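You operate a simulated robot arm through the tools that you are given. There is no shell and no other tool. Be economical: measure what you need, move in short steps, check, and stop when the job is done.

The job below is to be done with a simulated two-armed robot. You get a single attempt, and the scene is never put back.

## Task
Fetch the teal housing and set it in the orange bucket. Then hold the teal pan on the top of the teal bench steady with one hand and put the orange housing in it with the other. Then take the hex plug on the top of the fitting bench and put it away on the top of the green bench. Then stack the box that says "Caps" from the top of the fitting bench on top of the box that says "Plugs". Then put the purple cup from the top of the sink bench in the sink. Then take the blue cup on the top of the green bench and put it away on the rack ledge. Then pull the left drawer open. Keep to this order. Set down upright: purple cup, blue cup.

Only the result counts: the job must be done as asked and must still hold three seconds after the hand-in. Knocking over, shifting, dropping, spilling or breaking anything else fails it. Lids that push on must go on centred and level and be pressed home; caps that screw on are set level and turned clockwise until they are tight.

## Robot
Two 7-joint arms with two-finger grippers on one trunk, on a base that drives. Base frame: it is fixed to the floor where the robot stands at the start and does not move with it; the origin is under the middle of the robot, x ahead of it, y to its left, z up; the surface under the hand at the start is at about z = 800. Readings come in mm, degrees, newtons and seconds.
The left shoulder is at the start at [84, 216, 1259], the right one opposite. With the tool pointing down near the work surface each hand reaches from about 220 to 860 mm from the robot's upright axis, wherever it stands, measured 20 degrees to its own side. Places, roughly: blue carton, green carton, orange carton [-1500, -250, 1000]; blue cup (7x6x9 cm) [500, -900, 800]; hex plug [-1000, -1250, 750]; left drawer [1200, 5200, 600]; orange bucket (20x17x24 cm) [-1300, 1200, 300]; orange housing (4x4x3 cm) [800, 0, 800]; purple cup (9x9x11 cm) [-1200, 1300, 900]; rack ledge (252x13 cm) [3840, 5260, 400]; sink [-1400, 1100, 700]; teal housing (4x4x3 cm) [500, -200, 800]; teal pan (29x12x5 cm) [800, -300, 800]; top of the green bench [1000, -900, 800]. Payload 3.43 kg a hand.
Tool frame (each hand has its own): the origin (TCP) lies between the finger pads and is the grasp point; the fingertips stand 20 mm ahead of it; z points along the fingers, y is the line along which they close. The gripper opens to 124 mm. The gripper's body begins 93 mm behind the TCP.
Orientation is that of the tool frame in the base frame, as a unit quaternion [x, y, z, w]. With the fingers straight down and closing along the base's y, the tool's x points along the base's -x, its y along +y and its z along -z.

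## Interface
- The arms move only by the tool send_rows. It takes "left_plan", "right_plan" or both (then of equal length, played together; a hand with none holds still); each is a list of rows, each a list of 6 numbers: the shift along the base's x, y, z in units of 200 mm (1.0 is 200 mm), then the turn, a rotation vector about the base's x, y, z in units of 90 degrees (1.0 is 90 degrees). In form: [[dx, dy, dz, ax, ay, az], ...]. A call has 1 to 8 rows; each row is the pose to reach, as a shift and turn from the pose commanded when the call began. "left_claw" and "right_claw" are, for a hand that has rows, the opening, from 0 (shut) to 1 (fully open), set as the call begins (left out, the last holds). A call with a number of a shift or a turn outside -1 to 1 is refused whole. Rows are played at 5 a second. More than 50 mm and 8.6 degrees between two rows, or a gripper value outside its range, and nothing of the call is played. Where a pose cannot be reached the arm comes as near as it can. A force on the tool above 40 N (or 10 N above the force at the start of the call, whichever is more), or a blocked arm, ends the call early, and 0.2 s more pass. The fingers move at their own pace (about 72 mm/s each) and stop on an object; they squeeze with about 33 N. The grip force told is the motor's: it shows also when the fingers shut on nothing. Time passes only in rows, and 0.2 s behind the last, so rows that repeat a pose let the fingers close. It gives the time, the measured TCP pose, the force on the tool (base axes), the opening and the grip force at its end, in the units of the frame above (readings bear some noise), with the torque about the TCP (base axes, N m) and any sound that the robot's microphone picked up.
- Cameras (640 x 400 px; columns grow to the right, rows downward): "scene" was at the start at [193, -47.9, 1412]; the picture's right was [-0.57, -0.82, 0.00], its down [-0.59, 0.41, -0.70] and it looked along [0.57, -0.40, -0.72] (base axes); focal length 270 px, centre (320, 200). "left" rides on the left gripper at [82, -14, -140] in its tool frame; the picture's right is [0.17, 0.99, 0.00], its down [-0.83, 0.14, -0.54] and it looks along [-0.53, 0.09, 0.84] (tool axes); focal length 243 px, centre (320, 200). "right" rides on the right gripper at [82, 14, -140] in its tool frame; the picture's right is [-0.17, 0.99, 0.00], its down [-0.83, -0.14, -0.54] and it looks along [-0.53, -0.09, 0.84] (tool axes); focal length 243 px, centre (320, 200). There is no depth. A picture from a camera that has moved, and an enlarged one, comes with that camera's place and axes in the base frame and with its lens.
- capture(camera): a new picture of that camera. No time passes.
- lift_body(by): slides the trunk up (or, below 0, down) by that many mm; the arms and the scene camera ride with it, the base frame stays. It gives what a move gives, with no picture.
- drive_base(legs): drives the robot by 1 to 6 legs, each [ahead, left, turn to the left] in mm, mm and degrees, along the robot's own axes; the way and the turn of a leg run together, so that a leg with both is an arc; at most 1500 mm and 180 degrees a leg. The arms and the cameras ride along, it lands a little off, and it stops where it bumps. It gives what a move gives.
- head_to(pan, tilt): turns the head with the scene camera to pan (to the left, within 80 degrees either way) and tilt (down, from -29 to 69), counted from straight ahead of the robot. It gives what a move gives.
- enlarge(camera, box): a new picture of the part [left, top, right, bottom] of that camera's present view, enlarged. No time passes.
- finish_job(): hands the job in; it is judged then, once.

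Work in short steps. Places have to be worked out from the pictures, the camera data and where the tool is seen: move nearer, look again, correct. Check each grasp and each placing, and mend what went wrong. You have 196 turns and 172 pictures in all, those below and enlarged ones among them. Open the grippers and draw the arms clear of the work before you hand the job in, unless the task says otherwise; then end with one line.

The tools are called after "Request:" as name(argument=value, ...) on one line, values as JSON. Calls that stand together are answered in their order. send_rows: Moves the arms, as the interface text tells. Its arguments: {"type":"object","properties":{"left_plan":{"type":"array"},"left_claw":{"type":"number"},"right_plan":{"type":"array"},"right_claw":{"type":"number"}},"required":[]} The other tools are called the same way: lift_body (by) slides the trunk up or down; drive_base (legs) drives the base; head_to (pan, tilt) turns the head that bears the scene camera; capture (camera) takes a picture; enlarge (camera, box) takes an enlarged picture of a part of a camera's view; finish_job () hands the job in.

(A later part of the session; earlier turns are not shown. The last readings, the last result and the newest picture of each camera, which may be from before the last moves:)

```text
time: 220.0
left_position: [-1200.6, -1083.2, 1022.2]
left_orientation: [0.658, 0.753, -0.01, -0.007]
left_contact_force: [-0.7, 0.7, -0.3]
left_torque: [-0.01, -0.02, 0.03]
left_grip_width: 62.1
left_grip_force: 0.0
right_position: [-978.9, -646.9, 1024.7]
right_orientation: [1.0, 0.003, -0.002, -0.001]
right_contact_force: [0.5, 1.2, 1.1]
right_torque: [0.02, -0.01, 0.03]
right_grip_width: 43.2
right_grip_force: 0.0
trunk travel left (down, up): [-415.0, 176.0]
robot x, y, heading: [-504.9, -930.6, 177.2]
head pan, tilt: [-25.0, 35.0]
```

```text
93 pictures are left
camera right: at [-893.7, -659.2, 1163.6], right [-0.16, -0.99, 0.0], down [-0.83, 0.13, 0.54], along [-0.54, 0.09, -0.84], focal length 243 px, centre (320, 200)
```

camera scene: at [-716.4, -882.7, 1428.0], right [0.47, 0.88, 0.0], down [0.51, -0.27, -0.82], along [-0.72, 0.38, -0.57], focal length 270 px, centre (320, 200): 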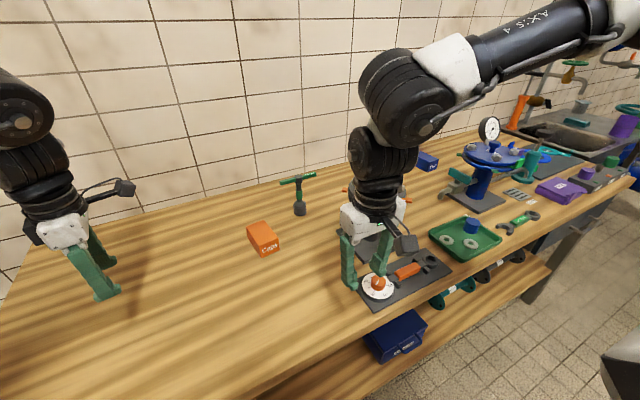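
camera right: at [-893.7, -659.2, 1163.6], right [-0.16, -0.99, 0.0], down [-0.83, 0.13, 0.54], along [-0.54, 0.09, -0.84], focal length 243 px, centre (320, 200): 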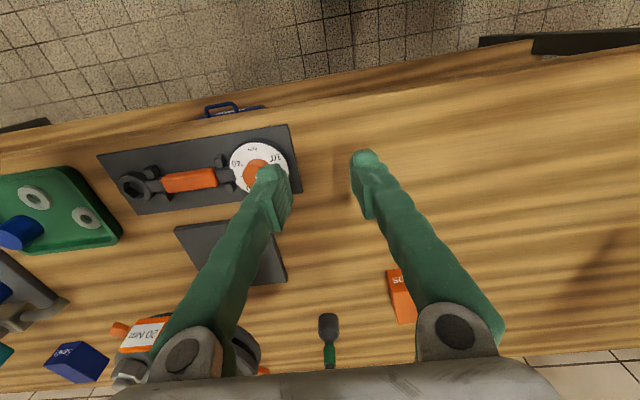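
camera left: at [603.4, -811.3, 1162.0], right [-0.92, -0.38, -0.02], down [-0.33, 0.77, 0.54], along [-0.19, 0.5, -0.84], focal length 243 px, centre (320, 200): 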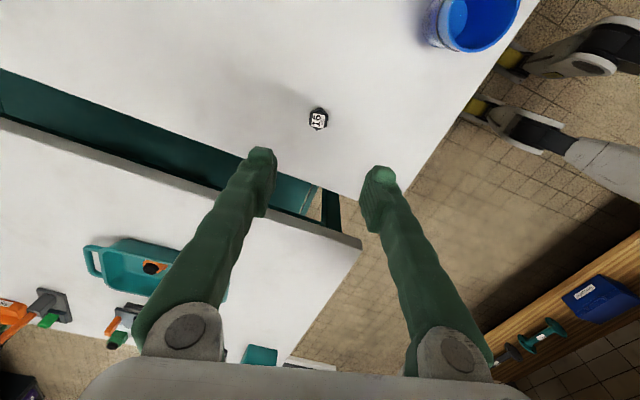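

Caps box ≈ (-1295,-750). I shift the base 70 mm to -y and 90 mm ahead, then move the right hand above it.

Request:
drive_base(legs=[[90, 65, 2.8]])

Request:
send_rows(right_plan=[[-0.2, -0.04, 0, 0, 0, 0], [-0.4, -0.08, 0, 0, 0, 0], [-0.6, -0.12, 0, 0, 0, 0], [-0.8, -0.14, 0, 0, 0, 0], [-0.95, -0.14, 0, 0, 0, 0]], right_claw=0.9)

Request:
capture(camera="right")

```text
time: 221.5
left_position: [-1281.9, -1175.9, 1023.1]
left_orientation: [0.641, 0.768, -0.011, -0.008]
left_contact_force: [0.3, 0.3, 0.1]
left_torque: [0.0, 0.03, -0.03]
left_grip_width: 62.2
left_grip_force: 0.2
right_position: [-1078.4, -729.9, 1025.4]
right_orientation: [1.0, 0.027, -0.002, -0.001]
right_contact_force: [0.6, 0.1, -0.9]
right_torque: [-0.01, 0.01, 0.01]
right_grip_width: 43.3
right_grip_force: 0.0
trunk travel left (down, up): [-415.0, 176.0]
robot x, y, heading: [-596.1, -991.1, 179.5]
head pan, tilt: [-25.0, 35.0]
```

```text
time: 222.7
left_position: [-1281.5, -1176.2, 1021.2]
left_orientation: [0.64, 0.768, -0.01, -0.008]
left_contact_force: [0.1, 0.1, 0.3]
left_torque: [0.01, -0.04, 0.02]
left_grip_width: 62.1
left_grip_force: 0.0
right_position: [-1198.0, -714.8, 1016.0]
right_orientation: [1.0, 0.026, -0.005, 0.0]
right_contact_force: [-0.7, 0.0, -0.2]
right_torque: [0.01, 0.0, -0.02]
right_grip_width: 111.6
right_grip_force: 0.1
right hand out of reach, approached as far as the arm can: row 3, 4, 5
trunk travel left (down, up): [-415.0, 176.0]
robot x, y, heading: [-594.6, -992.6, 179.7]
head pan, tilt: [-25.0, 35.0]
```

```text
92 pictures are left
camera right: at [-1113.2, -722.6, 1154.7], right [-0.11, -0.99, 0.0], down [-0.83, 0.1, 0.55], along [-0.54, 0.06, -0.84], focal length 243 px, centre (320, 200)
```

right: 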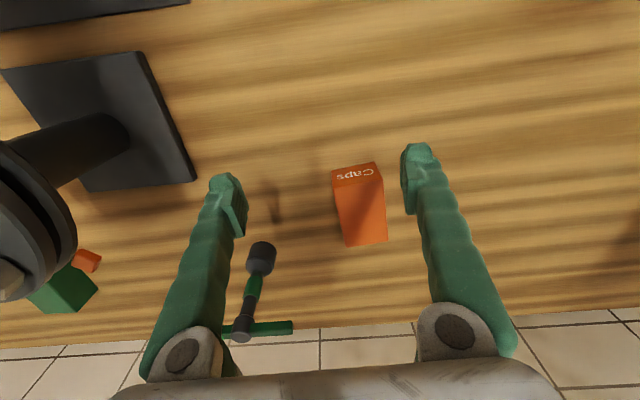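

Request:
enlarge(camera="right", box=[300, 140, 428, 260])

```text
3.33 times, centred on (364, 200) of right
camera zoom: at [-1113.2, -722.6, 1154.7], right [-0.11, -0.99, 0.0], down [-0.83, 0.1, 0.55], along [-0.54, 0.06, -0.84], focal length 809 px, centre (173, 200)
```

zoom: 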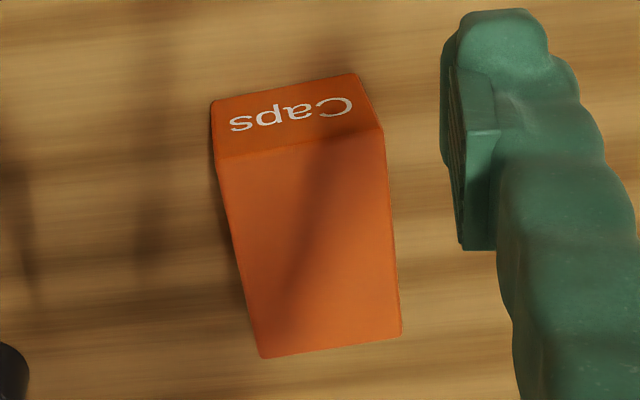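

Caps box: centre ≈(-1303,-757), 97×57×45 mm, yaw ≈ +6°, top z≈906. I move over it while descending to ~960.

Request:
send_rows(right_plan=[[-0.1, -0.04, -0.05, 0, 0, 0.02], [-0.2, -0.08, -0.1, 0, 0, 0.035], [-0.3, -0.12, -0.15, 0, 0, 0.035], [-0.4, -0.16, -0.2, 0, 0, 0.035], [-0.5, -0.21, -0.28, 0, 0, 0.035], [-0.525, -0.21, -0.28, 0, 0, 0.035]])

Request:
capture(camera="right")

```text
time: 224.1
left_position: [-1282.7, -1175.0, 1021.9]
left_orientation: [0.641, 0.768, -0.01, -0.008]
left_contact_force: [-0.5, 0.4, -0.6]
left_torque: [-0.03, -0.03, -0.03]
left_grip_width: 61.7
left_grip_force: 0.0
right_position: [-1234.8, -681.7, 964.4]
right_orientation: [0.999, 0.054, -0.003, -0.001]
right_contact_force: [0.0, 0.5, 0.4]
right_torque: [-0.03, -0.03, 0.0]
right_grip_width: 111.6
right_grip_force: 0.0
right hand out of reach, approached as far as the arm can: row 1, 2, 3, 4, 5, 6
trunk travel left (down, up): [-415.0, 176.0]
robot x, y, heading: [-597.4, -988.3, 179.8]
head pan, tilt: [-25.0, 35.0]
```

```text
90 pictures are left
camera right: at [-1150.2, -684.8, 1103.1], right [-0.06, -1.0, 0.0], down [-0.84, 0.05, 0.54], along [-0.54, 0.03, -0.84], focal length 243 px, centre (320, 200)
```

right: 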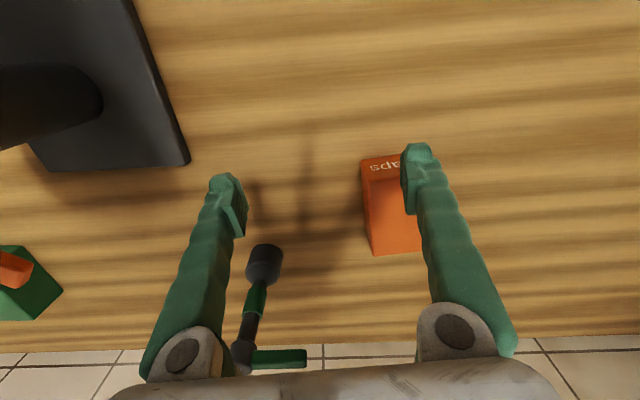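

The reach limit is an azimuth (~25° to its own side), so I strafe the base another 115 mm to -y and realign.

Request:
drive_base(legs=[[0, 115, 0]])

Request:
send_rows(right_plan=[[-0.1, 0.05, 0, 0, 0, 0], [-0.2, 0.1, 0, 0, 0, 0], [-0.3, 0.17, 0, 0, 0, 0], [-0.34, 0.2, 0, 0, 0, 0], [-0.34, 0.2, 0, 0, 0, 0]])

Request:
capture(camera="right")

```text
time: 226.3
left_position: [-1282.9, -1291.9, 1021.7]
left_orientation: [0.64, 0.768, -0.01, -0.007]
left_contact_force: [-0.2, 0.1, -0.3]
left_torque: [0.0, 0.02, 0.03]
left_grip_width: 61.7
left_grip_force: 0.0
right_position: [-1232.9, -798.0, 963.3]
right_orientation: [0.999, 0.053, -0.003, -0.001]
right_contact_force: [-0.1, -0.4, 0.1]
right_torque: [-0.02, 0.02, -0.02]
right_grip_width: 111.4
right_grip_force: 0.1
trunk travel left (down, up): [-415.0, 176.0]
robot x, y, heading: [-593.5, -1108.7, 179.5]
head pan, tilt: [-25.0, 35.0]
```

```text
time: 227.5
left_position: [-1283.0, -1293.5, 1021.1]
left_orientation: [0.641, 0.768, -0.01, -0.007]
left_contact_force: [0.4, -0.7, 0.1]
left_torque: [-0.02, 0.01, 0.0]
left_grip_width: 62.0
left_grip_force: 0.0
right_position: [-1267.5, -735.1, 964.4]
right_orientation: [0.999, 0.054, -0.003, 0.0]
right_contact_force: [-0.1, -0.2, -0.5]
right_torque: [0.01, -0.01, 0.02]
right_grip_width: 111.7
right_grip_force: 0.0
right hand out of reach, approached as far as the arm can: row 1, 2, 3, 4, 5
trunk travel left (down, up): [-415.0, 176.0]
robot x, y, heading: [-595.4, -1102.6, 179.9]
head pan, tilt: [-25.0, 35.0]
```

```text
89 pictures are left
camera right: at [-1183.3, -738.9, 1102.8], right [-0.06, -1.0, 0.0], down [-0.84, 0.05, 0.54], along [-0.54, 0.03, -0.84], focal length 243 px, centre (320, 200)
```

right: 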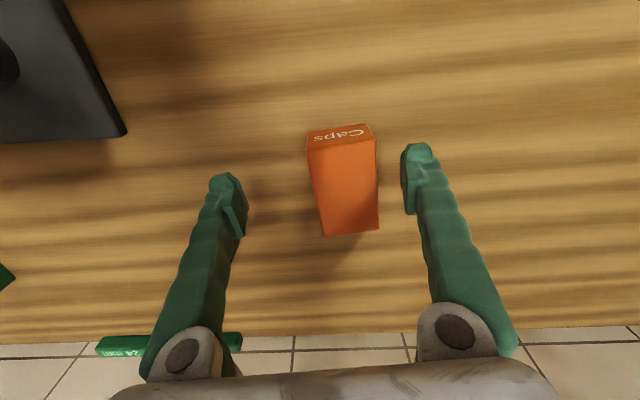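

I'll use a 90° turned grasp (closing along the box's 97 mm length), which frees the wrist. Turn the right tool +90° above the box.

Request:
send_rows(right_plan=[[0, 0, 0.05, 0, 0, 0.09], [0, 0, 0.1, 0, 0, 0.18], [0, 0, 0.1, 0, 0, 0.27], [0, 0, 0.1, 0, 0, 0.36], [0, 0, 0.1, 0, 0, 0.45], [0, 0, 0.1, 0, 0, 0.54], [0, 0, 0.1, 0, 0, 0.63], [0, 0, 0.1, 0, 0, 0.72]], right_claw=1.0)

Request:
send_rows(right_plan=[[-0.08, -0.04, 0, 0, 0, 0.09], [-0.16, -0.08, 0, 0, 0, 0.18], [-0.18, -0.11, 0, 0, 0, 0.27], [-0.18, -0.11, 0, 0, 0, 0.28]])

Request:
capture(camera="right")

```text
time: 229.3
left_position: [-1282.3, -1290.9, 1022.2]
left_orientation: [0.64, 0.768, -0.01, -0.008]
left_contact_force: [0.3, -0.7, 0.1]
left_torque: [-0.05, 0.0, 0.0]
left_grip_width: 62.0
left_grip_force: 0.1
right_position: [-1267.6, -736.5, 986.4]
right_orientation: [0.813, 0.582, -0.003, 0.001]
right_contact_force: [0.5, 0.6, -0.2]
right_torque: [-0.02, -0.01, 0.01]
right_grip_width: 124.0
right_grip_force: 0.2
trunk travel left (down, up): [-415.0, 176.0]
robot x, y, heading: [-598.9, -1107.2, 179.6]
head pan, tilt: [-25.0, 35.0]
```

```text
time: 230.3
left_position: [-1283.0, -1292.2, 1022.2]
left_orientation: [0.64, 0.768, -0.01, -0.007]
left_contact_force: [0.1, -1.1, -1.4]
left_torque: [0.01, 0.01, -0.02]
left_grip_width: 62.0
left_grip_force: 0.0
right_position: [-1266.0, -747.1, 985.2]
right_orientation: [0.668, 0.745, -0.007, 0.0]
right_contact_force: [0.0, -0.1, 0.2]
right_torque: [-0.03, 0.03, 0.01]
right_grip_width: 124.0
right_grip_force: 0.0
right hand out of reach, approached as far as the arm can: row 1, 2, 3, 4
trunk travel left (down, up): [-415.0, 176.0]
robot x, y, heading: [-597.1, -1106.2, 179.8]
head pan, tilt: [-25.0, 35.0]
```

```text
88 pictures are left
camera right: at [-1260.4, -660.9, 1123.4], right [1.0, -0.06, -0.01], down [-0.04, -0.84, 0.55], along [-0.04, -0.55, -0.84], focal length 243 px, centre (320, 200)
```

right: 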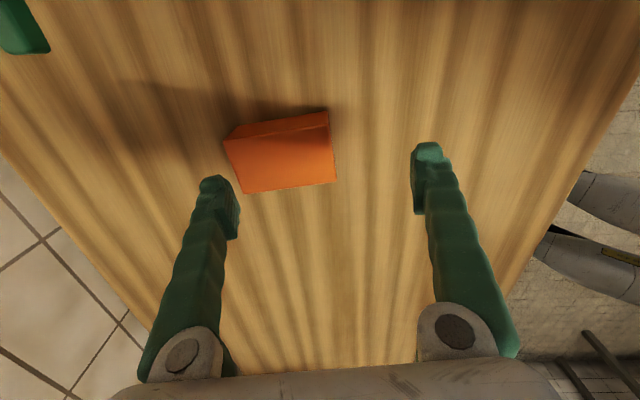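

Now only extension limits; I drive 70 mm closer and re-centre over the box.

Request:
drive_base(legs=[[70, -40, 0]])

Request:
send_rows(right_plan=[[0.05, -0.15, 0, 0, 0, 0], [0.1, -0.24, 0, 0, 0, 0], [0.1, -0.24, 0, 0, 0, 0]])

Request:
capture(camera="right")

```text
time: 231.6
left_position: [-1353.7, -1253.2, 1022.6]
left_orientation: [0.641, 0.767, -0.01, -0.007]
left_contact_force: [0.2, 0.4, -0.2]
left_torque: [-0.01, 0.01, -0.03]
left_grip_width: 61.9
left_grip_force: 0.0
right_position: [-1337.1, -704.9, 986.5]
right_orientation: [0.668, 0.744, -0.006, -0.001]
right_contact_force: [-0.1, 0.2, 0.4]
right_torque: [0.01, 0.03, -0.02]
right_grip_width: 124.1
right_grip_force: 0.1
trunk travel left (down, up): [-415.0, 176.0]
robot x, y, heading: [-667.0, -1066.7, 179.9]
head pan, tilt: [-25.0, 35.0]
```

```text
time: 232.3
left_position: [-1353.2, -1250.8, 1022.1]
left_orientation: [0.64, 0.768, -0.01, -0.007]
left_contact_force: [0.0, -0.1, 0.0]
left_torque: [-0.04, 0.01, 0.02]
left_grip_width: 62.1
left_grip_force: 0.0
right_position: [-1313.0, -750.3, 986.5]
right_orientation: [0.669, 0.743, -0.008, -0.001]
right_contact_force: [-0.2, 0.2, 0.4]
right_torque: [0.0, 0.04, 0.01]
right_grip_width: 124.0
right_grip_force: 0.1
trunk travel left (down, up): [-415.0, 176.0]
robot x, y, heading: [-670.4, -1066.3, 179.8]
head pan, tilt: [-25.0, 35.0]
```

```text
87 pictures are left
camera right: at [-1306.3, -663.7, 1124.0], right [1.0, -0.06, -0.01], down [-0.04, -0.83, 0.55], along [-0.04, -0.55, -0.83], focal length 243 px, centre (320, 200)
```

right: 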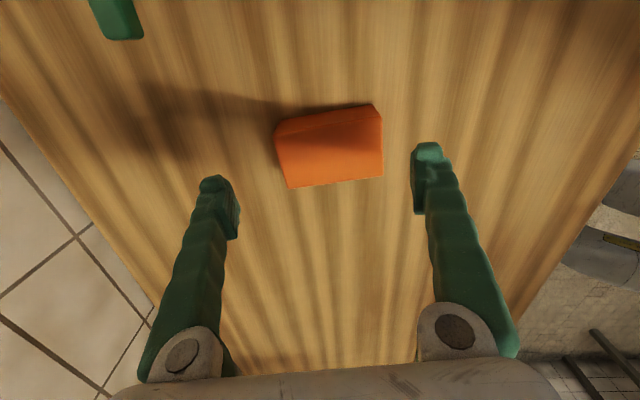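

Box centre ≈(-1301,-756), yaw ≈5°, tool aligned at 6°. Descend to z≈888.

Request:
send_rows(right_plan=[[0.03, -0.015, -0.1, 0, 0, 0], [0.055, -0.03, -0.2, 0, 0, 0], [0.055, -0.03, -0.32, 0, 0, -0.01], [0.055, -0.03, -0.32, 0, 0, -0.01]])

Request:
capture(camera="right")

```text
time: 233.3
left_position: [-1352.5, -1251.9, 1022.1]
left_orientation: [0.641, 0.768, -0.01, -0.007]
left_contact_force: [-0.1, 0.6, -0.2]
left_torque: [0.04, -0.01, 0.01]
left_grip_width: 61.7
left_grip_force: 0.0
right_position: [-1305.6, -760.9, 921.6]
right_orientation: [0.675, 0.738, -0.008, 0.0]
right_contact_force: [0.4, 0.3, -1.1]
right_torque: [0.02, -0.02, -0.04]
right_grip_width: 124.3
right_grip_force: 0.0
trunk travel left (down, up): [-415.0, 176.0]
robot x, y, heading: [-668.2, -1068.3, 179.8]
head pan, tilt: [-25.0, 35.0]
```

```text
86 pictures are left
camera right: at [-1298.1, -674.8, 1060.9], right [1.0, -0.08, -0.01], down [-0.06, -0.83, 0.55], along [-0.05, -0.55, -0.84], focal length 243 px, centre (320, 200)
```

right: 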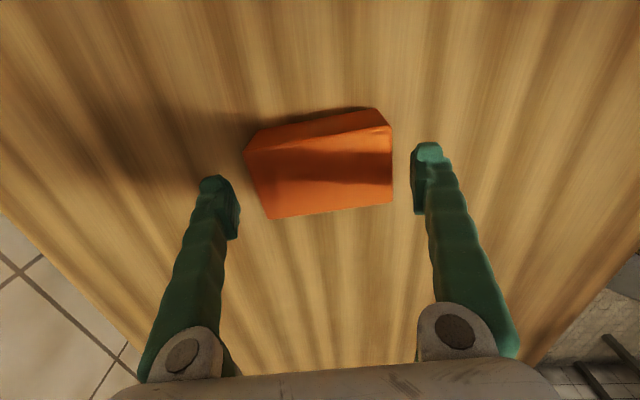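

Request:
send_rows(right_plan=[[0.012, 0.03, -0.06, 0, 0, 0], [0.012, 0.03, -0.17, 0, 0, 0], [0.012, 0.03, -0.17, 0, 0, 0]])

Request:
send_rows(right_plan=[[0, 0, 0, 0, 0, 0], [0, 0, 0, 0, 0, 0], [0, 0, 0, 0, 0, 0]], right_claw=0.0)

Request:
capture(camera="right")

```text
time: 234.2
left_position: [-1352.8, -1251.2, 1021.8]
left_orientation: [0.641, 0.768, -0.01, -0.007]
left_contact_force: [0.1, -0.5, 0.3]
left_torque: [0.01, 0.05, -0.02]
left_grip_width: 62.1
left_grip_force: 0.1
right_position: [-1303.5, -755.2, 887.5]
right_orientation: [0.674, 0.739, -0.007, 0.0]
right_contact_force: [-0.5, 1.3, 0.3]
right_torque: [0.01, 0.01, 0.01]
right_grip_width: 124.0
right_grip_force: 0.1
trunk travel left (down, up): [-415.0, 176.0]
robot x, y, heading: [-670.0, -1069.1, 179.2]
head pan, tilt: [-25.0, 35.0]
```

```text
time: 234.9
left_position: [-1353.0, -1251.4, 1022.9]
left_orientation: [0.641, 0.768, -0.01, -0.008]
left_contact_force: [-0.3, 0.2, -0.4]
left_torque: [-0.01, 0.03, -0.01]
left_grip_width: 61.8
left_grip_force: 0.1
right_position: [-1303.8, -756.8, 887.5]
right_orientation: [0.674, 0.738, -0.006, 0.0]
right_contact_force: [-0.1, 0.8, 2.8]
right_torque: [-0.03, -0.14, 0.12]
right_grip_width: 109.3
right_grip_force: 32.7
trunk travel left (down, up): [-415.0, 176.0]
robot x, y, heading: [-669.4, -1067.5, 179.8]
head pan, tilt: [-25.0, 35.0]
```

```text
85 pictures are left
camera right: at [-1295.4, -669.2, 1026.4], right [1.0, -0.08, -0.01], down [-0.06, -0.83, 0.55], along [-0.05, -0.55, -0.84], focal length 243 px, centre (320, 200)
```

right: 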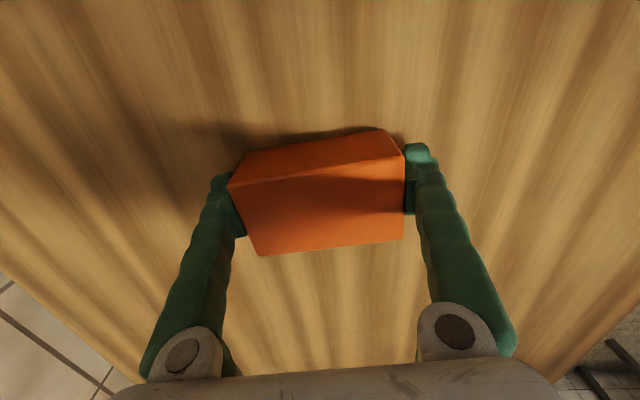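

Gripped (109 mm). Lift.

Request:
send_rows(right_plan=[[0, 0, 0, 0, 0, 0], [0, 0, 0.1, 0, 0, 0], [0, 0, 0.25, 0, 0, 0], [0, 0, 0.4, 0, 0, 0], [0, 0, 0.55, 0, 0, 0], [0, 0, 0.7, 0, 0, 0]])

Request:
capture(camera="right")

```text
time: 236.3
left_position: [-1353.7, -1251.3, 1023.4]
left_orientation: [0.641, 0.767, -0.01, -0.007]
left_contact_force: [0.2, 0.0, 0.1]
left_torque: [-0.01, 0.0, 0.0]
left_grip_width: 62.0
left_grip_force: 0.1
right_position: [-1302.8, -754.2, 1028.3]
right_orientation: [0.673, 0.739, -0.008, -0.001]
right_contact_force: [0.5, 0.2, -2.2]
right_torque: [0.05, 0.0, 0.01]
right_grip_width: 109.0
right_grip_force: 33.0
trunk travel left (down, up): [-415.0, 176.0]
robot x, y, heading: [-666.5, -1067.4, 179.7]
head pan, tilt: [-25.0, 35.0]
```

```text
84 pictures are left
camera right: at [-1293.4, -667.9, 1166.9], right [1.0, -0.08, -0.01], down [-0.06, -0.83, 0.55], along [-0.05, -0.55, -0.83], focal length 243 px, centre (320, 200)
```

right: 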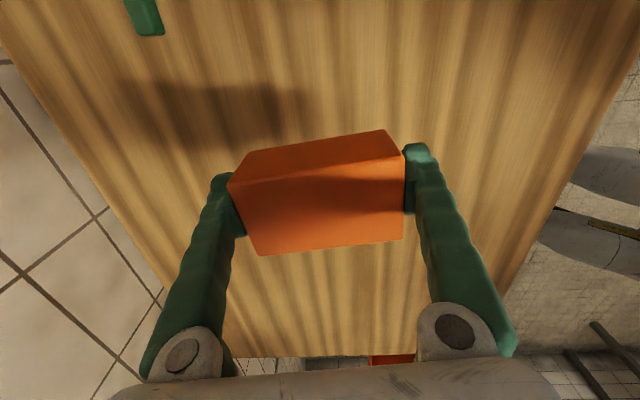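

Lifted cleanly. Back off and strafe toward the Plugs box, then look.

Request:
drive_base(legs=[[-380, 0, 0], [0, -480, 0]])

Request:
head_to(pan=-15, tilt=30)

Request:
capture(camera="scene")

```text
time: 245.6
left_position: [-968.4, -783.9, 1022.3]
left_orientation: [0.643, 0.766, -0.01, -0.006]
left_contact_force: [-0.2, 0.2, 0.1]
left_torque: [0.01, -0.03, 0.01]
left_grip_width: 61.9
left_grip_force: 0.1
right_position: [-916.6, -284.0, 1026.8]
right_orientation: [0.676, 0.737, -0.009, -0.001]
right_contact_force: [-0.7, 0.6, -1.8]
right_torque: [-0.01, 0.02, -0.01]
right_grip_width: 108.7
right_grip_force: 32.9
trunk travel left (down, up): [-415.0, 176.0]
robot x, y, heading: [-281.8, -599.3, 179.3]
head pan, tilt: [-25.0, 35.0]
```

```text
time: 246.3
left_position: [-968.3, -783.4, 1021.2]
left_orientation: [0.643, 0.766, -0.011, -0.007]
left_contact_force: [-0.7, -0.8, 0.3]
left_torque: [-0.03, -0.01, 0.0]
left_grip_width: 62.0
left_grip_force: 0.1
right_position: [-915.3, -286.0, 1027.6]
right_orientation: [0.676, 0.737, -0.009, 0.0]
right_contact_force: [0.9, -0.2, -1.1]
right_torque: [-0.01, 0.03, 0.0]
right_grip_width: 108.7
right_grip_force: 33.5
trunk travel left (down, up): [-415.0, 176.0]
robot x, y, heading: [-280.9, -601.8, 179.5]
head pan, tilt: [-15.0, 30.0]
```

```text
83 pictures are left
camera scene: at [-500.0, -576.6, 1435.8], right [0.27, 0.96, 0.0], down [0.48, -0.13, -0.87], along [-0.83, 0.23, -0.5], focal length 270 px, centre (320, 200)
```

scene: 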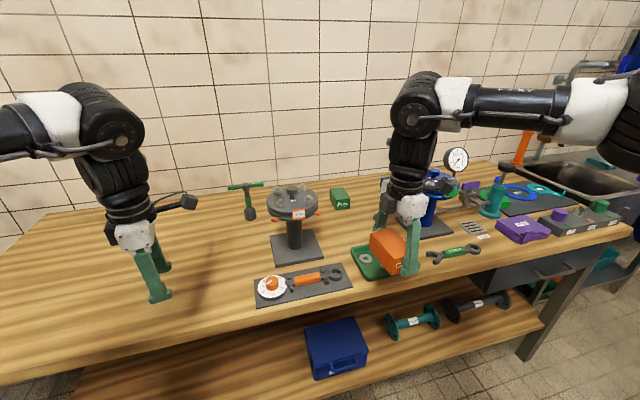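

Request:
enlarge(camera="scene", box=[300, 170, 396, 230])

```text
6.67 times, centred on (348, 200) of scene
camera zoom: at [-500.0, -576.6, 1435.8], right [0.27, 0.96, 0.0], down [0.48, -0.13, -0.87], along [-0.83, 0.23, -0.5], focal length 1801 px, centre (133, 200)
```

zoom: 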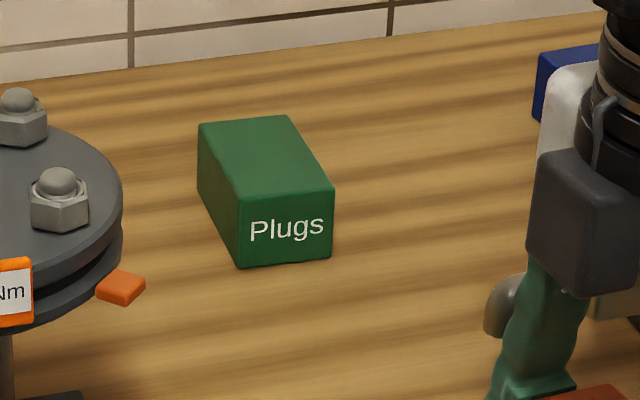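

Plugs box: centre ≈(-1407,-241), yaw ≈ -5°, top z≈906. I align the carried box (-10° yaw), then drive in.

Request:
send_rows(right_plan=[[0, -0.04, 0, 0, 0, -0.055], [0, -0.08, 0, 0, 0, -0.11], [0, -0.08, 0, 0, 0, -0.11]])

Request:
drive_base(legs=[[0, -60, 0], [300, 0, 0]])

Request:
capture(camera="scene")

```text
time: 247.1
left_position: [-967.3, -782.7, 1022.6]
left_orientation: [0.642, 0.766, -0.01, -0.007]
left_contact_force: [-0.4, 0.0, 0.3]
left_torque: [0.01, -0.02, 0.0]
left_grip_width: 62.0
left_grip_force: 0.1
right_position: [-910.2, -296.7, 1025.8]
right_orientation: [0.737, 0.675, -0.012, -0.001]
right_contact_force: [-0.7, -0.4, -1.0]
right_torque: [0.0, -0.02, 0.02]
right_grip_width: 108.5
right_grip_force: 32.9
right hand out of reach, approached as far as the arm can: row 2, 3
trunk travel left (down, up): [-415.0, 176.0]
robot x, y, heading: [-285.1, -601.7, 179.5]
head pan, tilt: [-15.0, 30.0]
```

```text
time: 250.6
left_position: [-1270.8, -712.3, 1022.6]
left_orientation: [0.644, 0.765, -0.009, -0.007]
left_contact_force: [-0.4, 0.5, 0.5]
left_torque: [-0.01, 0.0, 0.0]
left_grip_width: 61.8
left_grip_force: 0.0
right_position: [-1210.0, -227.2, 1025.8]
right_orientation: [0.739, 0.674, -0.013, -0.002]
right_contact_force: [-0.2, -0.2, -1.2]
right_torque: [0.01, 0.01, -0.01]
right_grip_width: 108.5
right_grip_force: 33.0
trunk travel left (down, up): [-415.0, 176.0]
robot x, y, heading: [-585.7, -536.8, 179.1]
head pan, tilt: [-15.0, 30.0]
```

```text
81 pictures are left
camera scene: at [-801.1, -509.5, 1436.0], right [0.27, 0.96, 0.0], down [0.48, -0.14, -0.87], along [-0.83, 0.24, -0.5], focal length 270 px, centre (320, 200)
```

scene: 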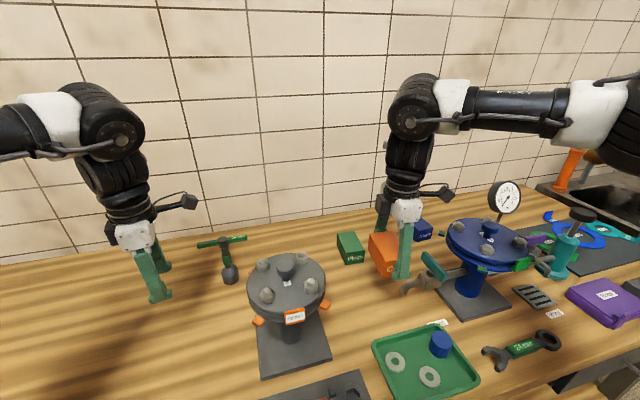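

Path is clear; go ahead 110 mm more.

Request:
drive_base(legs=[[110, 0, 0]])

Request:
send_rows(right_plan=[[-0.1, -0.03, 0, 0, 0, 0], [-0.2, -0.06, -0.05, 0, 0, 0], [-0.3, -0.09, -0.1, 0, 0, 0], [-0.38, -0.11, -0.1, 0, 0, 0], [-0.38, -0.11, -0.1, 0, 0, 0]])

Request:
capture(camera="right")

Request:
capture(camera="scene")

```text
time: 251.9
left_position: [-1382.1, -710.5, 1024.0]
left_orientation: [0.645, 0.764, -0.01, -0.007]
left_contact_force: [-0.2, 0.3, -0.7]
left_torque: [-0.04, -0.01, -0.03]
left_grip_width: 62.1
left_grip_force: 0.1
right_position: [-1321.9, -224.9, 1027.4]
right_orientation: [0.739, 0.674, -0.012, -0.001]
right_contact_force: [0.0, -0.8, -0.9]
right_torque: [-0.01, -0.01, 0.0]
right_grip_width: 108.4
right_grip_force: 32.9
trunk travel left (down, up): [-415.0, 176.0]
robot x, y, heading: [-698.2, -529.9, 178.8]
head pan, tilt: [-15.0, 30.0]
```

```text
time: 253.2
left_position: [-1383.0, -709.5, 1021.9]
left_orientation: [0.645, 0.764, -0.01, -0.007]
left_contact_force: [-1.3, -0.6, 0.7]
left_torque: [-0.01, -0.01, -0.03]
left_grip_width: 62.0
left_grip_force: 0.1
right_position: [-1342.6, -201.4, 1003.7]
right_orientation: [0.739, 0.673, -0.011, -0.002]
right_contact_force: [0.4, 0.5, -1.5]
right_torque: [-0.04, 0.01, -0.02]
right_grip_width: 108.2
right_grip_force: 33.2
right hand out of reach, approached as far as the arm can: row 1, 2, 3, 4, 5
trunk travel left (down, up): [-415.0, 176.0]
robot x, y, heading: [-695.7, -535.4, 178.9]
head pan, tilt: [-15.0, 30.0]
```

```text
80 pictures are left
camera right: at [-1318.4, -118.2, 1141.7], right [0.97, -0.26, -0.01], down [-0.2, -0.81, 0.55], along [-0.15, -0.53, -0.83], focal length 243 px, centre (320, 200)
```

right: 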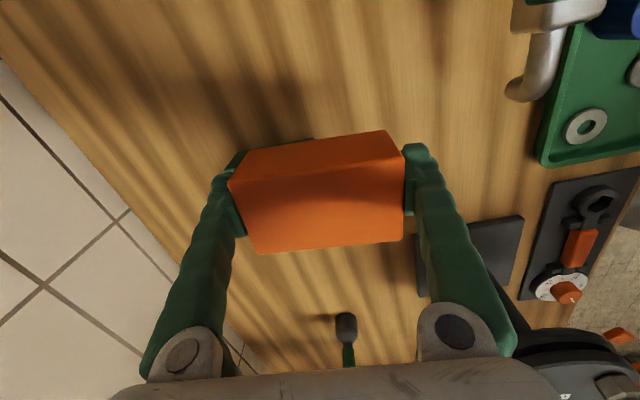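

```text
79 pictures are left
camera scene: at [-913.6, -507.7, 1435.8], right [0.27, 0.96, 0.0], down [0.48, -0.14, -0.87], along [-0.83, 0.24, -0.5], focal length 270 px, centre (320, 200)
```

scene: 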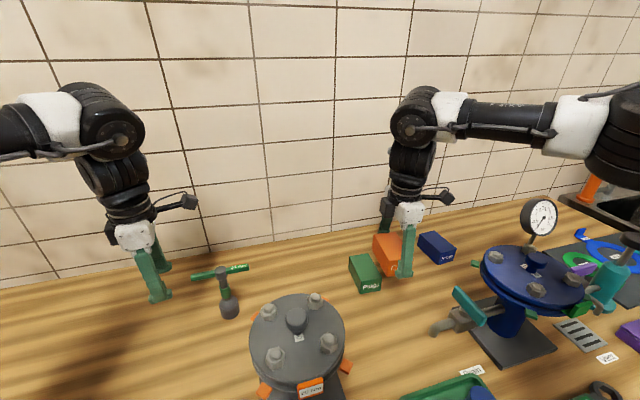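

Limit again; a small yaw mismatch is fine for stacking, so I turn back +14° and retry.

Request:
send_rows(right_plan=[[0, 0, 0, 0, 0, 0.08], [-0.05, -0.05, 0, 0, 0, 0.15], [-0.12, -0.1, 0, 0, 0, 0.15], [-0.2, -0.15, 0, 0, 0, 0.15], [-0.3, -0.2, 0, 0, 0, 0.15], [-0.33, -0.2, 0, 0, 0, 0.15]])

```text
time: 254.6
left_position: [-1382.7, -710.5, 1022.4]
left_orientation: [0.645, 0.764, -0.01, -0.008]
left_contact_force: [0.4, 0.0, -0.6]
left_torque: [0.03, 0.02, 0.0]
left_grip_width: 61.9
left_grip_force: 0.0
right_position: [-1347.9, -195.6, 995.3]
right_orientation: [0.655, 0.756, -0.012, 0.001]
right_contact_force: [-0.3, -0.5, -1.0]
right_torque: [-0.03, 0.0, 0.0]
right_grip_width: 108.1
right_grip_force: 32.8
right hand out of reach, approached as far as the arm can: row 2, 3, 4, 5, 6
trunk travel left (down, up): [-415.0, 176.0]
robot x, y, heading: [-692.9, -535.8, 179.1]
head pan, tilt: [-15.0, 30.0]
```

It's pure extension; the base footprint is small, so I drive 60 mm closer.

Request:
drive_base(legs=[[60, 0, 0]])

Request:
send_rows(right_plan=[[0.0, -0.08, -0.03, 0, 0, -0.05], [0, -0.16, -0.06, 0, 0, -0.1], [0, -0.23, -0.1, 0, 0, -0.13], [0, -0.23, -0.1, 0, 0, -0.13]])

Request:
capture(camera="scene")

Request:
capture(camera="right")

```text
time: 255.6
left_position: [-1440.7, -710.8, 1023.2]
left_orientation: [0.644, 0.765, -0.01, -0.008]
left_contact_force: [-0.3, -1.0, -0.6]
left_torque: [0.01, 0.05, -0.04]
left_grip_width: 62.3
left_grip_force: 0.0
right_position: [-1405.8, -197.0, 995.5]
right_orientation: [0.654, 0.756, -0.012, 0.0]
right_contact_force: [0.4, 1.2, -0.2]
right_torque: [0.0, 0.01, 0.01]
right_grip_width: 108.1
right_grip_force: 33.2
trunk travel left (down, up): [-415.0, 176.0]
robot x, y, heading: [-752.6, -531.6, 179.2]
head pan, tilt: [-15.0, 30.0]
```

```text
time: 256.6
left_position: [-1440.1, -709.5, 1022.3]
left_orientation: [0.644, 0.765, -0.01, -0.007]
left_contact_force: [0.8, -0.1, 0.1]
left_torque: [-0.01, 0.01, -0.03]
left_grip_width: 62.3
left_grip_force: 0.1
right_position: [-1390.5, -229.6, 972.2]
right_orientation: [0.728, 0.685, -0.015, -0.001]
right_contact_force: [-0.3, 0.1, -1.6]
right_torque: [0.0, 0.0, 0.03]
right_grip_width: 108.0
right_grip_force: 33.0
right hand out of reach, approached as far as the arm can: row 1, 2, 3, 4
trunk travel left (down, up): [-415.0, 176.0]
robot x, y, heading: [-755.2, -533.8, 179.1]
head pan, tilt: [-15.0, 30.0]
```

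```text
78 pictures are left
camera scene: at [-972.2, -507.2, 1435.9], right [0.27, 0.96, 0.0], down [0.48, -0.14, -0.87], along [-0.83, 0.24, -0.5], focal length 270 px, centre (320, 200)
```

scene: 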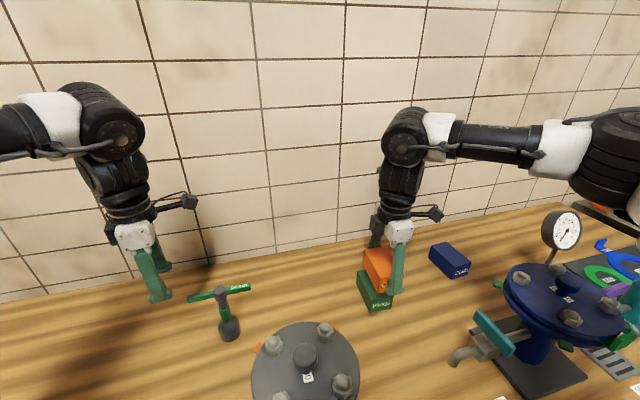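

```text
77 pictures are left
camera right: at [-1367.8, -144.3, 1110.2], right [0.97, -0.22, -0.02], down [-0.18, -0.81, 0.56], along [-0.14, -0.54, -0.83], focal length 243 px, centre (320, 200)
```

right: 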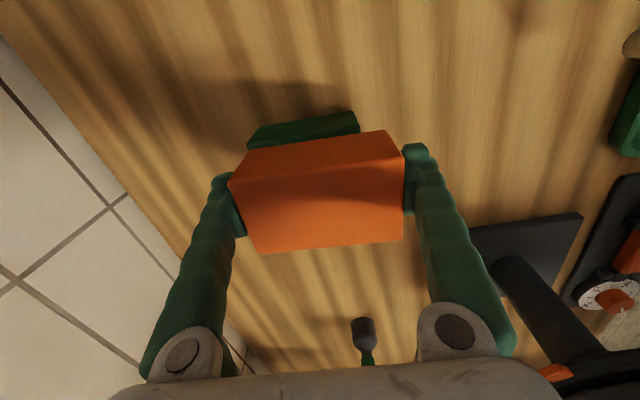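

Caps box nearly over Plugs (centre ≈(-1404,-240)); a fine base move of 14 ahead, 10 left should centre it.

Request:
drive_base(legs=[[14, 10, 0]])

Request:
capture(camera="right")

```text
time: 257.4
left_position: [-1453.1, -719.7, 1024.4]
left_orientation: [0.645, 0.764, -0.01, -0.008]
left_contact_force: [-0.3, 0.8, 0.7]
left_torque: [-0.04, 0.03, 0.01]
left_grip_width: 61.9
left_grip_force: 0.1
right_position: [-1401.6, -235.6, 973.7]
right_orientation: [0.727, 0.686, -0.016, -0.001]
right_contact_force: [0.2, -0.9, -1.1]
right_torque: [-0.03, 0.02, -0.01]
right_grip_width: 107.7
right_grip_force: 32.9
trunk travel left (down, up): [-415.0, 176.0]
robot x, y, heading: [-765.1, -545.5, 179.1]
head pan, tilt: [-15.0, 30.0]
```

```text
76 pictures are left
camera right: at [-1379.6, -151.8, 1110.6], right [0.97, -0.22, -0.02], down [-0.18, -0.81, 0.56], along [-0.14, -0.54, -0.83], focal length 243 px, centre (320, 200)
```

right: 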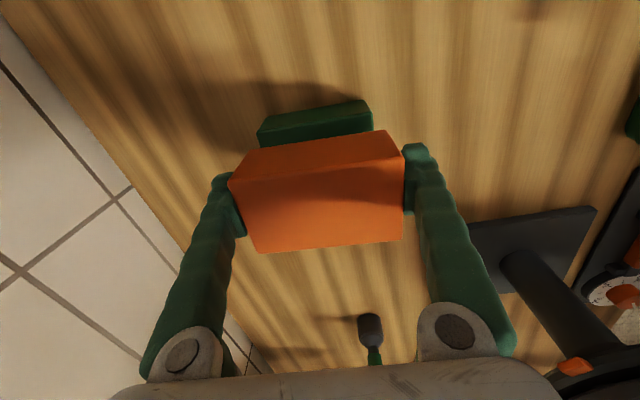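

Centred within a few mm. Lower ~37 mm, then feel for contact.

Request:
send_rows(right_plan=[[0, 0, -0.05, 0, 0, 0], [0, 0, -0.1, 0, 0, 0], [0, 0, -0.15, 0, 0, 0], [0, 0, -0.18, 0, 0, 0], [0, 0, -0.18, 0, 0, 0]])

Request:
capture(camera="right")

```text
time: 258.6
left_position: [-1454.0, -719.7, 1023.3]
left_orientation: [0.645, 0.764, -0.01, -0.008]
left_contact_force: [-0.9, -0.3, 0.6]
left_torque: [-0.01, 0.03, 0.01]
left_grip_width: 62.0
left_grip_force: 0.0
right_position: [-1403.6, -238.8, 939.1]
right_orientation: [0.728, 0.685, -0.016, -0.002]
right_contact_force: [-2.4, 1.6, 14.3]
right_torque: [0.53, 0.79, -0.03]
right_grip_width: 108.2
right_grip_force: 32.7
trunk travel left (down, up): [-415.0, 176.0]
robot x, y, heading: [-767.3, -541.1, 179.2]
head pan, tilt: [-15.0, 30.0]
```

```text
75 pictures are left
camera right: at [-1380.8, -153.5, 1076.6], right [0.97, -0.23, -0.02], down [-0.17, -0.81, 0.56], along [-0.14, -0.54, -0.83], focal length 243 px, centre (320, 200)
```

right: 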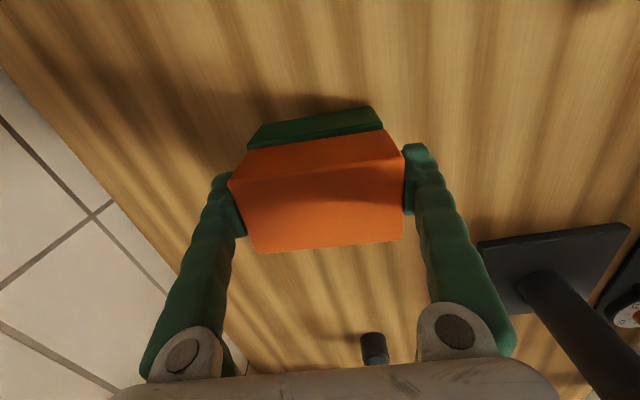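

Contact at TCP 939. Release and rise.

Request:
send_rows(right_plan=[[0, 0, 0.005, 0, 0, 0], [0, 0, 0.005, 0, 0, 0], [0, 0, 0.005, 0, 0, 0]], right_claw=1.0)

Request:
capture(camera="right")

```text
time: 259.4
left_position: [-1454.9, -720.6, 1022.0]
left_orientation: [0.645, 0.764, -0.01, -0.006]
left_contact_force: [0.2, 1.0, 0.8]
left_torque: [-0.03, 0.0, 0.03]
left_grip_width: 62.0
left_grip_force: 0.0
right_position: [-1403.7, -237.8, 937.1]
right_orientation: [0.728, 0.686, -0.014, -0.001]
right_contact_force: [-0.3, 0.7, 1.2]
right_torque: [-0.01, 0.0, 0.0]
right_grip_width: 124.1
right_grip_force: 0.1
trunk travel left (down, up): [-415.0, 176.0]
robot x, y, heading: [-766.5, -541.1, 179.0]
head pan, tilt: [-15.0, 30.0]
```

```text
74 pictures are left
camera right: at [-1381.3, -152.6, 1075.1], right [0.97, -0.22, -0.02], down [-0.18, -0.81, 0.56], along [-0.14, -0.54, -0.83], focal length 243 px, centre (320, 200)
```

right: 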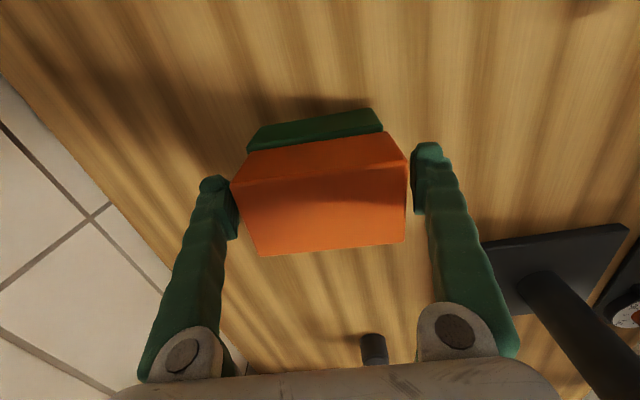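

Request:
send_rows(right_plan=[[0, 0, 0.08, 0, 0, 0], [0, 0, 0.16, 0, 0, 0], [0, 0, 0.24, 0, 0, 0], [0, 0, 0.34, 0, 0, 0], [0, 0, 0.44, 0, 0, 0]])

Request:
capture(camera="right")

Request:
enlarge(camera="scene", box=[320, 200, 480, 320])

```text
time: 260.6
left_position: [-1454.6, -719.2, 1023.3]
left_orientation: [0.645, 0.764, -0.01, -0.009]
left_contact_force: [0.9, 0.7, 0.8]
left_torque: [-0.01, 0.02, 0.0]
left_grip_width: 62.0
left_grip_force: 0.0
right_position: [-1398.5, -236.9, 1025.8]
right_orientation: [0.728, 0.685, -0.018, -0.001]
right_contact_force: [0.0, 0.4, -0.1]
right_torque: [-0.02, 0.04, 0.01]
right_grip_width: 124.1
right_grip_force: 0.0
right hand out of reach, approached as far as the arm can: row 4, 5
trunk travel left (down, up): [-415.0, 176.0]
robot x, y, heading: [-769.1, -543.5, 179.1]
head pan, tilt: [-15.0, 30.0]
```

```text
73 pictures are left
camera right: at [-1375.9, -150.4, 1163.3], right [0.97, -0.22, -0.02], down [-0.17, -0.81, 0.56], along [-0.14, -0.54, -0.83], focal length 243 px, centre (320, 200)
```

right: 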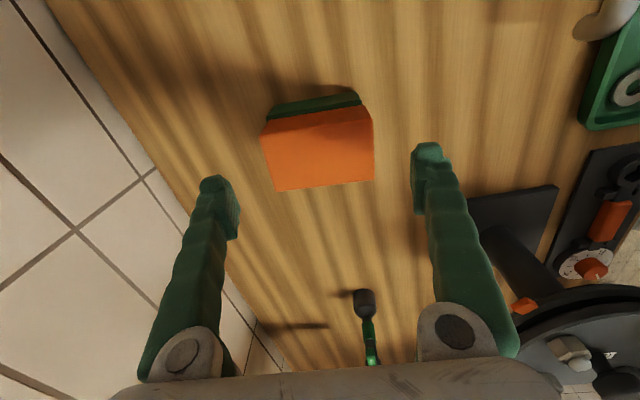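

```text
3.33 times, centred on (400, 260) of scene
camera zoom: at [-985.5, -516.8, 1435.9], right [0.27, 0.96, 0.0], down [0.48, -0.14, -0.87], along [-0.83, 0.24, -0.5], focal length 900 px, centre (53, 0)
```

zoom: 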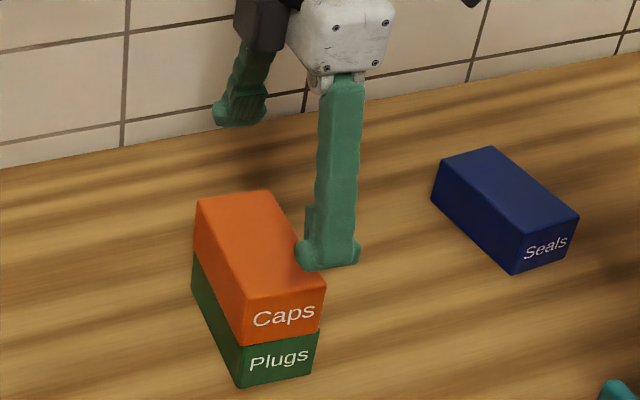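

Stack is good. Next: back off 550 mm, and strafe to the sink bench.

Request:
drive_base(legs=[[-550, 0, 0.9], [0, -1000, 0], [0, -510, 0]])

Request:
head_to(pan=-10, tilt=35)

Request:
capture(camera="scene")

```text
time: 285.0
left_position: [-882.8, 834.5, 1022.2]
left_orientation: [0.653, 0.757, -0.01, -0.008]
left_contact_force: [0.5, 0.2, 1.0]
left_torque: [-0.01, 0.01, -0.01]
left_grip_width: 62.1
left_grip_force: 0.1
right_position: [-814.8, 1319.0, 1026.1]
right_orientation: [0.736, 0.677, -0.017, -0.001]
right_contact_force: [0.3, -0.1, 0.1]
right_torque: [0.03, -0.01, 0.01]
right_grip_width: 124.1
right_grip_force: 0.0
trunk travel left (down, up): [-415.0, 176.0]
robot x, y, heading: [-189.4, 998.9, 177.9]
head pan, tilt: [-15.0, 30.0]
```

```text
time: 285.6
left_position: [-881.7, 836.2, 1023.0]
left_orientation: [0.654, 0.757, -0.01, -0.008]
left_contact_force: [-0.4, -0.1, -0.7]
left_torque: [0.01, 0.01, -0.02]
left_grip_width: 62.3
left_grip_force: 0.0
right_position: [-814.3, 1318.6, 1025.0]
right_orientation: [0.736, 0.676, -0.016, -0.002]
right_contact_force: [-0.3, -0.5, -0.1]
right_torque: [0.04, 0.03, -0.02]
right_grip_width: 124.0
right_grip_force: 0.0
trunk travel left (down, up): [-415.0, 176.0]
robot x, y, heading: [-190.9, 1001.3, 177.9]
head pan, tilt: [-10.0, 35.0]
```

```text
71 pictures are left
camera scene: at [-407.8, 1020.2, 1428.1], right [0.21, 0.98, 0.0], down [0.56, -0.12, -0.82], along [-0.8, 0.17, -0.57], focal length 270 px, centre (320, 200)
```

scene: 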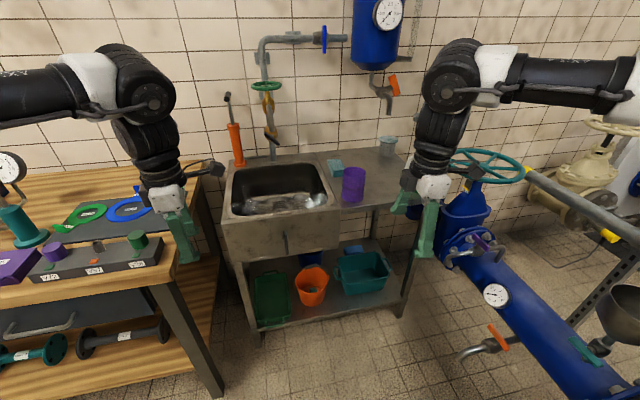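

Cup ≈(-1213,1319). I retract the left hand 160 mm and drive 300 mm ahead.

Request:
send_rows(left_plan=[[0.2, 0, 0, 0, 0, 0], [0.4, 0, 0, 0, 0, 0], [0.6, 0, 0, 0, 0, 0], [0.8, 0, 0, 0, 0, 0]])

Request:
drive_base(legs=[[300, 0, 2]])

Request:
capture(camera="scene")

Request:
capture(camera="right")

```text
time: 286.6
left_position: [-722.2, 834.6, 1025.0]
left_orientation: [0.653, 0.757, -0.009, -0.009]
left_contact_force: [0.0, -0.5, 0.4]
left_torque: [0.0, 0.04, -0.02]
left_grip_width: 61.9
left_grip_force: 0.0
right_position: [-814.7, 1317.9, 1026.5]
right_orientation: [0.735, 0.678, -0.017, -0.002]
right_contact_force: [-0.3, 0.7, -0.1]
right_torque: [0.04, 0.06, 0.03]
right_grip_width: 124.1
right_grip_force: 0.0
trunk travel left (down, up): [-415.0, 176.0]
robot x, y, heading: [-189.0, 996.7, 177.7]
head pan, tilt: [-10.0, 35.0]
```

```text
time: 289.0
left_position: [-1014.4, 817.4, 1024.6]
left_orientation: [0.636, 0.771, -0.01, -0.008]
left_contact_force: [0.1, 1.1, -0.2]
left_torque: [0.02, -0.03, -0.02]
left_grip_width: 62.0
left_grip_force: 0.0
right_position: [-1124.0, 1296.7, 1025.6]
right_orientation: [0.721, 0.692, -0.017, -0.002]
right_contact_force: [-0.6, -0.2, -0.1]
right_torque: [0.01, 0.04, 0.03]
right_grip_width: 124.2
right_grip_force: 0.0
trunk travel left (down, up): [-415.0, 176.0]
robot x, y, heading: [-488.7, 1001.9, -179.4]
head pan, tilt: [-10.0, 35.0]
```

```text
70 pictures are left
camera scene: at [-704.6, 1015.9, 1428.2], right [0.17, 0.99, 0.0], down [0.56, -0.1, -0.82], along [-0.81, 0.14, -0.57], focal length 270 px, centre (320, 200)
```

scene: 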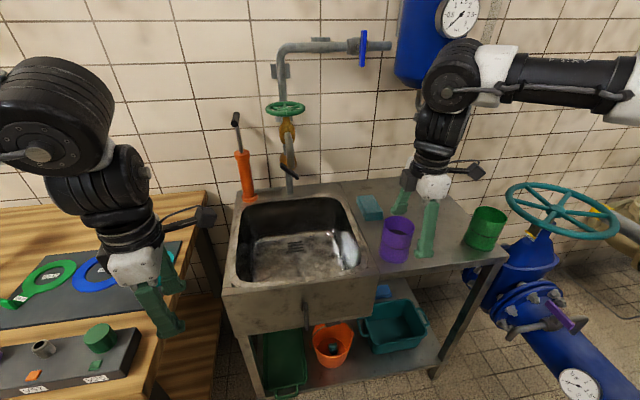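

```text
69 pictures are left
camera right: at [-1102.7, 1382.5, 1163.0], right [0.98, -0.21, -0.02], down [-0.16, -0.81, 0.56], along [-0.13, -0.55, -0.83], focal length 243 px, centre (320, 200)
```

right: 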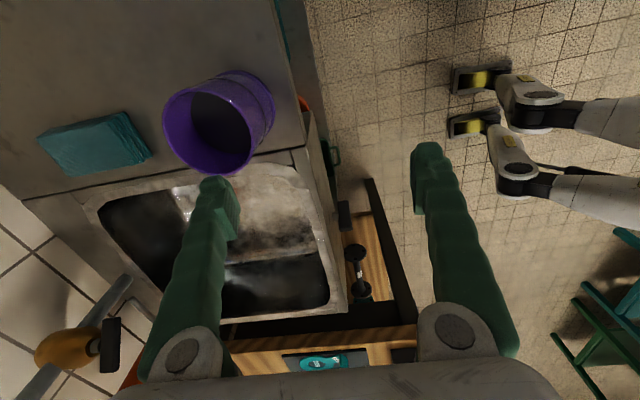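

Cup centre ≈(-1220,1332), top ≈960. Drive 105 mm ahead and centre the hand above it.

Request:
drive_base(legs=[[105, 0, 0]])

Request:
send_rows(right_plan=[[0.02, 0.09, 0, 0, 0, 0], [0.05, 0.18, 0, 0, 0, 0], [0.05, 0.18, 0, 0, 0, 0]])

Request:
capture(camera="right")

```text
time: 290.3
left_position: [-1116.8, 815.4, 1025.6]
left_orientation: [0.636, 0.772, -0.01, -0.009]
left_contact_force: [-0.5, 0.7, 0.2]
left_torque: [0.01, -0.02, -0.01]
left_grip_width: 62.0
left_grip_force: 0.1
right_position: [-1230.0, 1294.7, 1026.4]
right_orientation: [0.72, 0.694, -0.018, -0.001]
right_contact_force: [0.3, -0.4, 0.1]
right_torque: [-0.02, 0.01, -0.01]
right_grip_width: 124.1
right_grip_force: 0.0
trunk travel left (down, up): [-415.0, 176.0]
robot x, y, heading: [-592.8, 1000.0, -179.4]
head pan, tilt: [-10.0, 35.0]
```

```text
time: 291.1
left_position: [-1118.3, 815.1, 1024.6]
left_orientation: [0.636, 0.772, -0.009, -0.008]
left_contact_force: [-0.4, 0.3, 1.0]
left_torque: [0.04, -0.05, -0.02]
left_grip_width: 62.1
left_grip_force: 0.1
right_position: [-1220.8, 1329.5, 1024.5]
right_orientation: [0.72, 0.694, -0.016, -0.001]
right_contact_force: [0.5, 0.3, -0.1]
right_torque: [0.06, -0.02, 0.01]
right_grip_width: 123.8
right_grip_force: 0.1
trunk travel left (down, up): [-415.0, 176.0]
robot x, y, heading: [-593.9, 1002.3, -179.5]
head pan, tilt: [-10.0, 35.0]
```

```text
68 pictures are left
camera right: at [-1199.7, 1415.8, 1162.0], right [0.98, -0.2, -0.02], down [-0.16, -0.81, 0.56], along [-0.13, -0.55, -0.83], focal length 243 px, centre (320, 200)
```

right: 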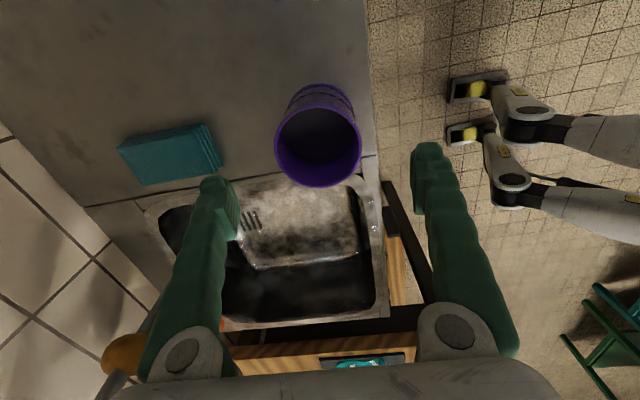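

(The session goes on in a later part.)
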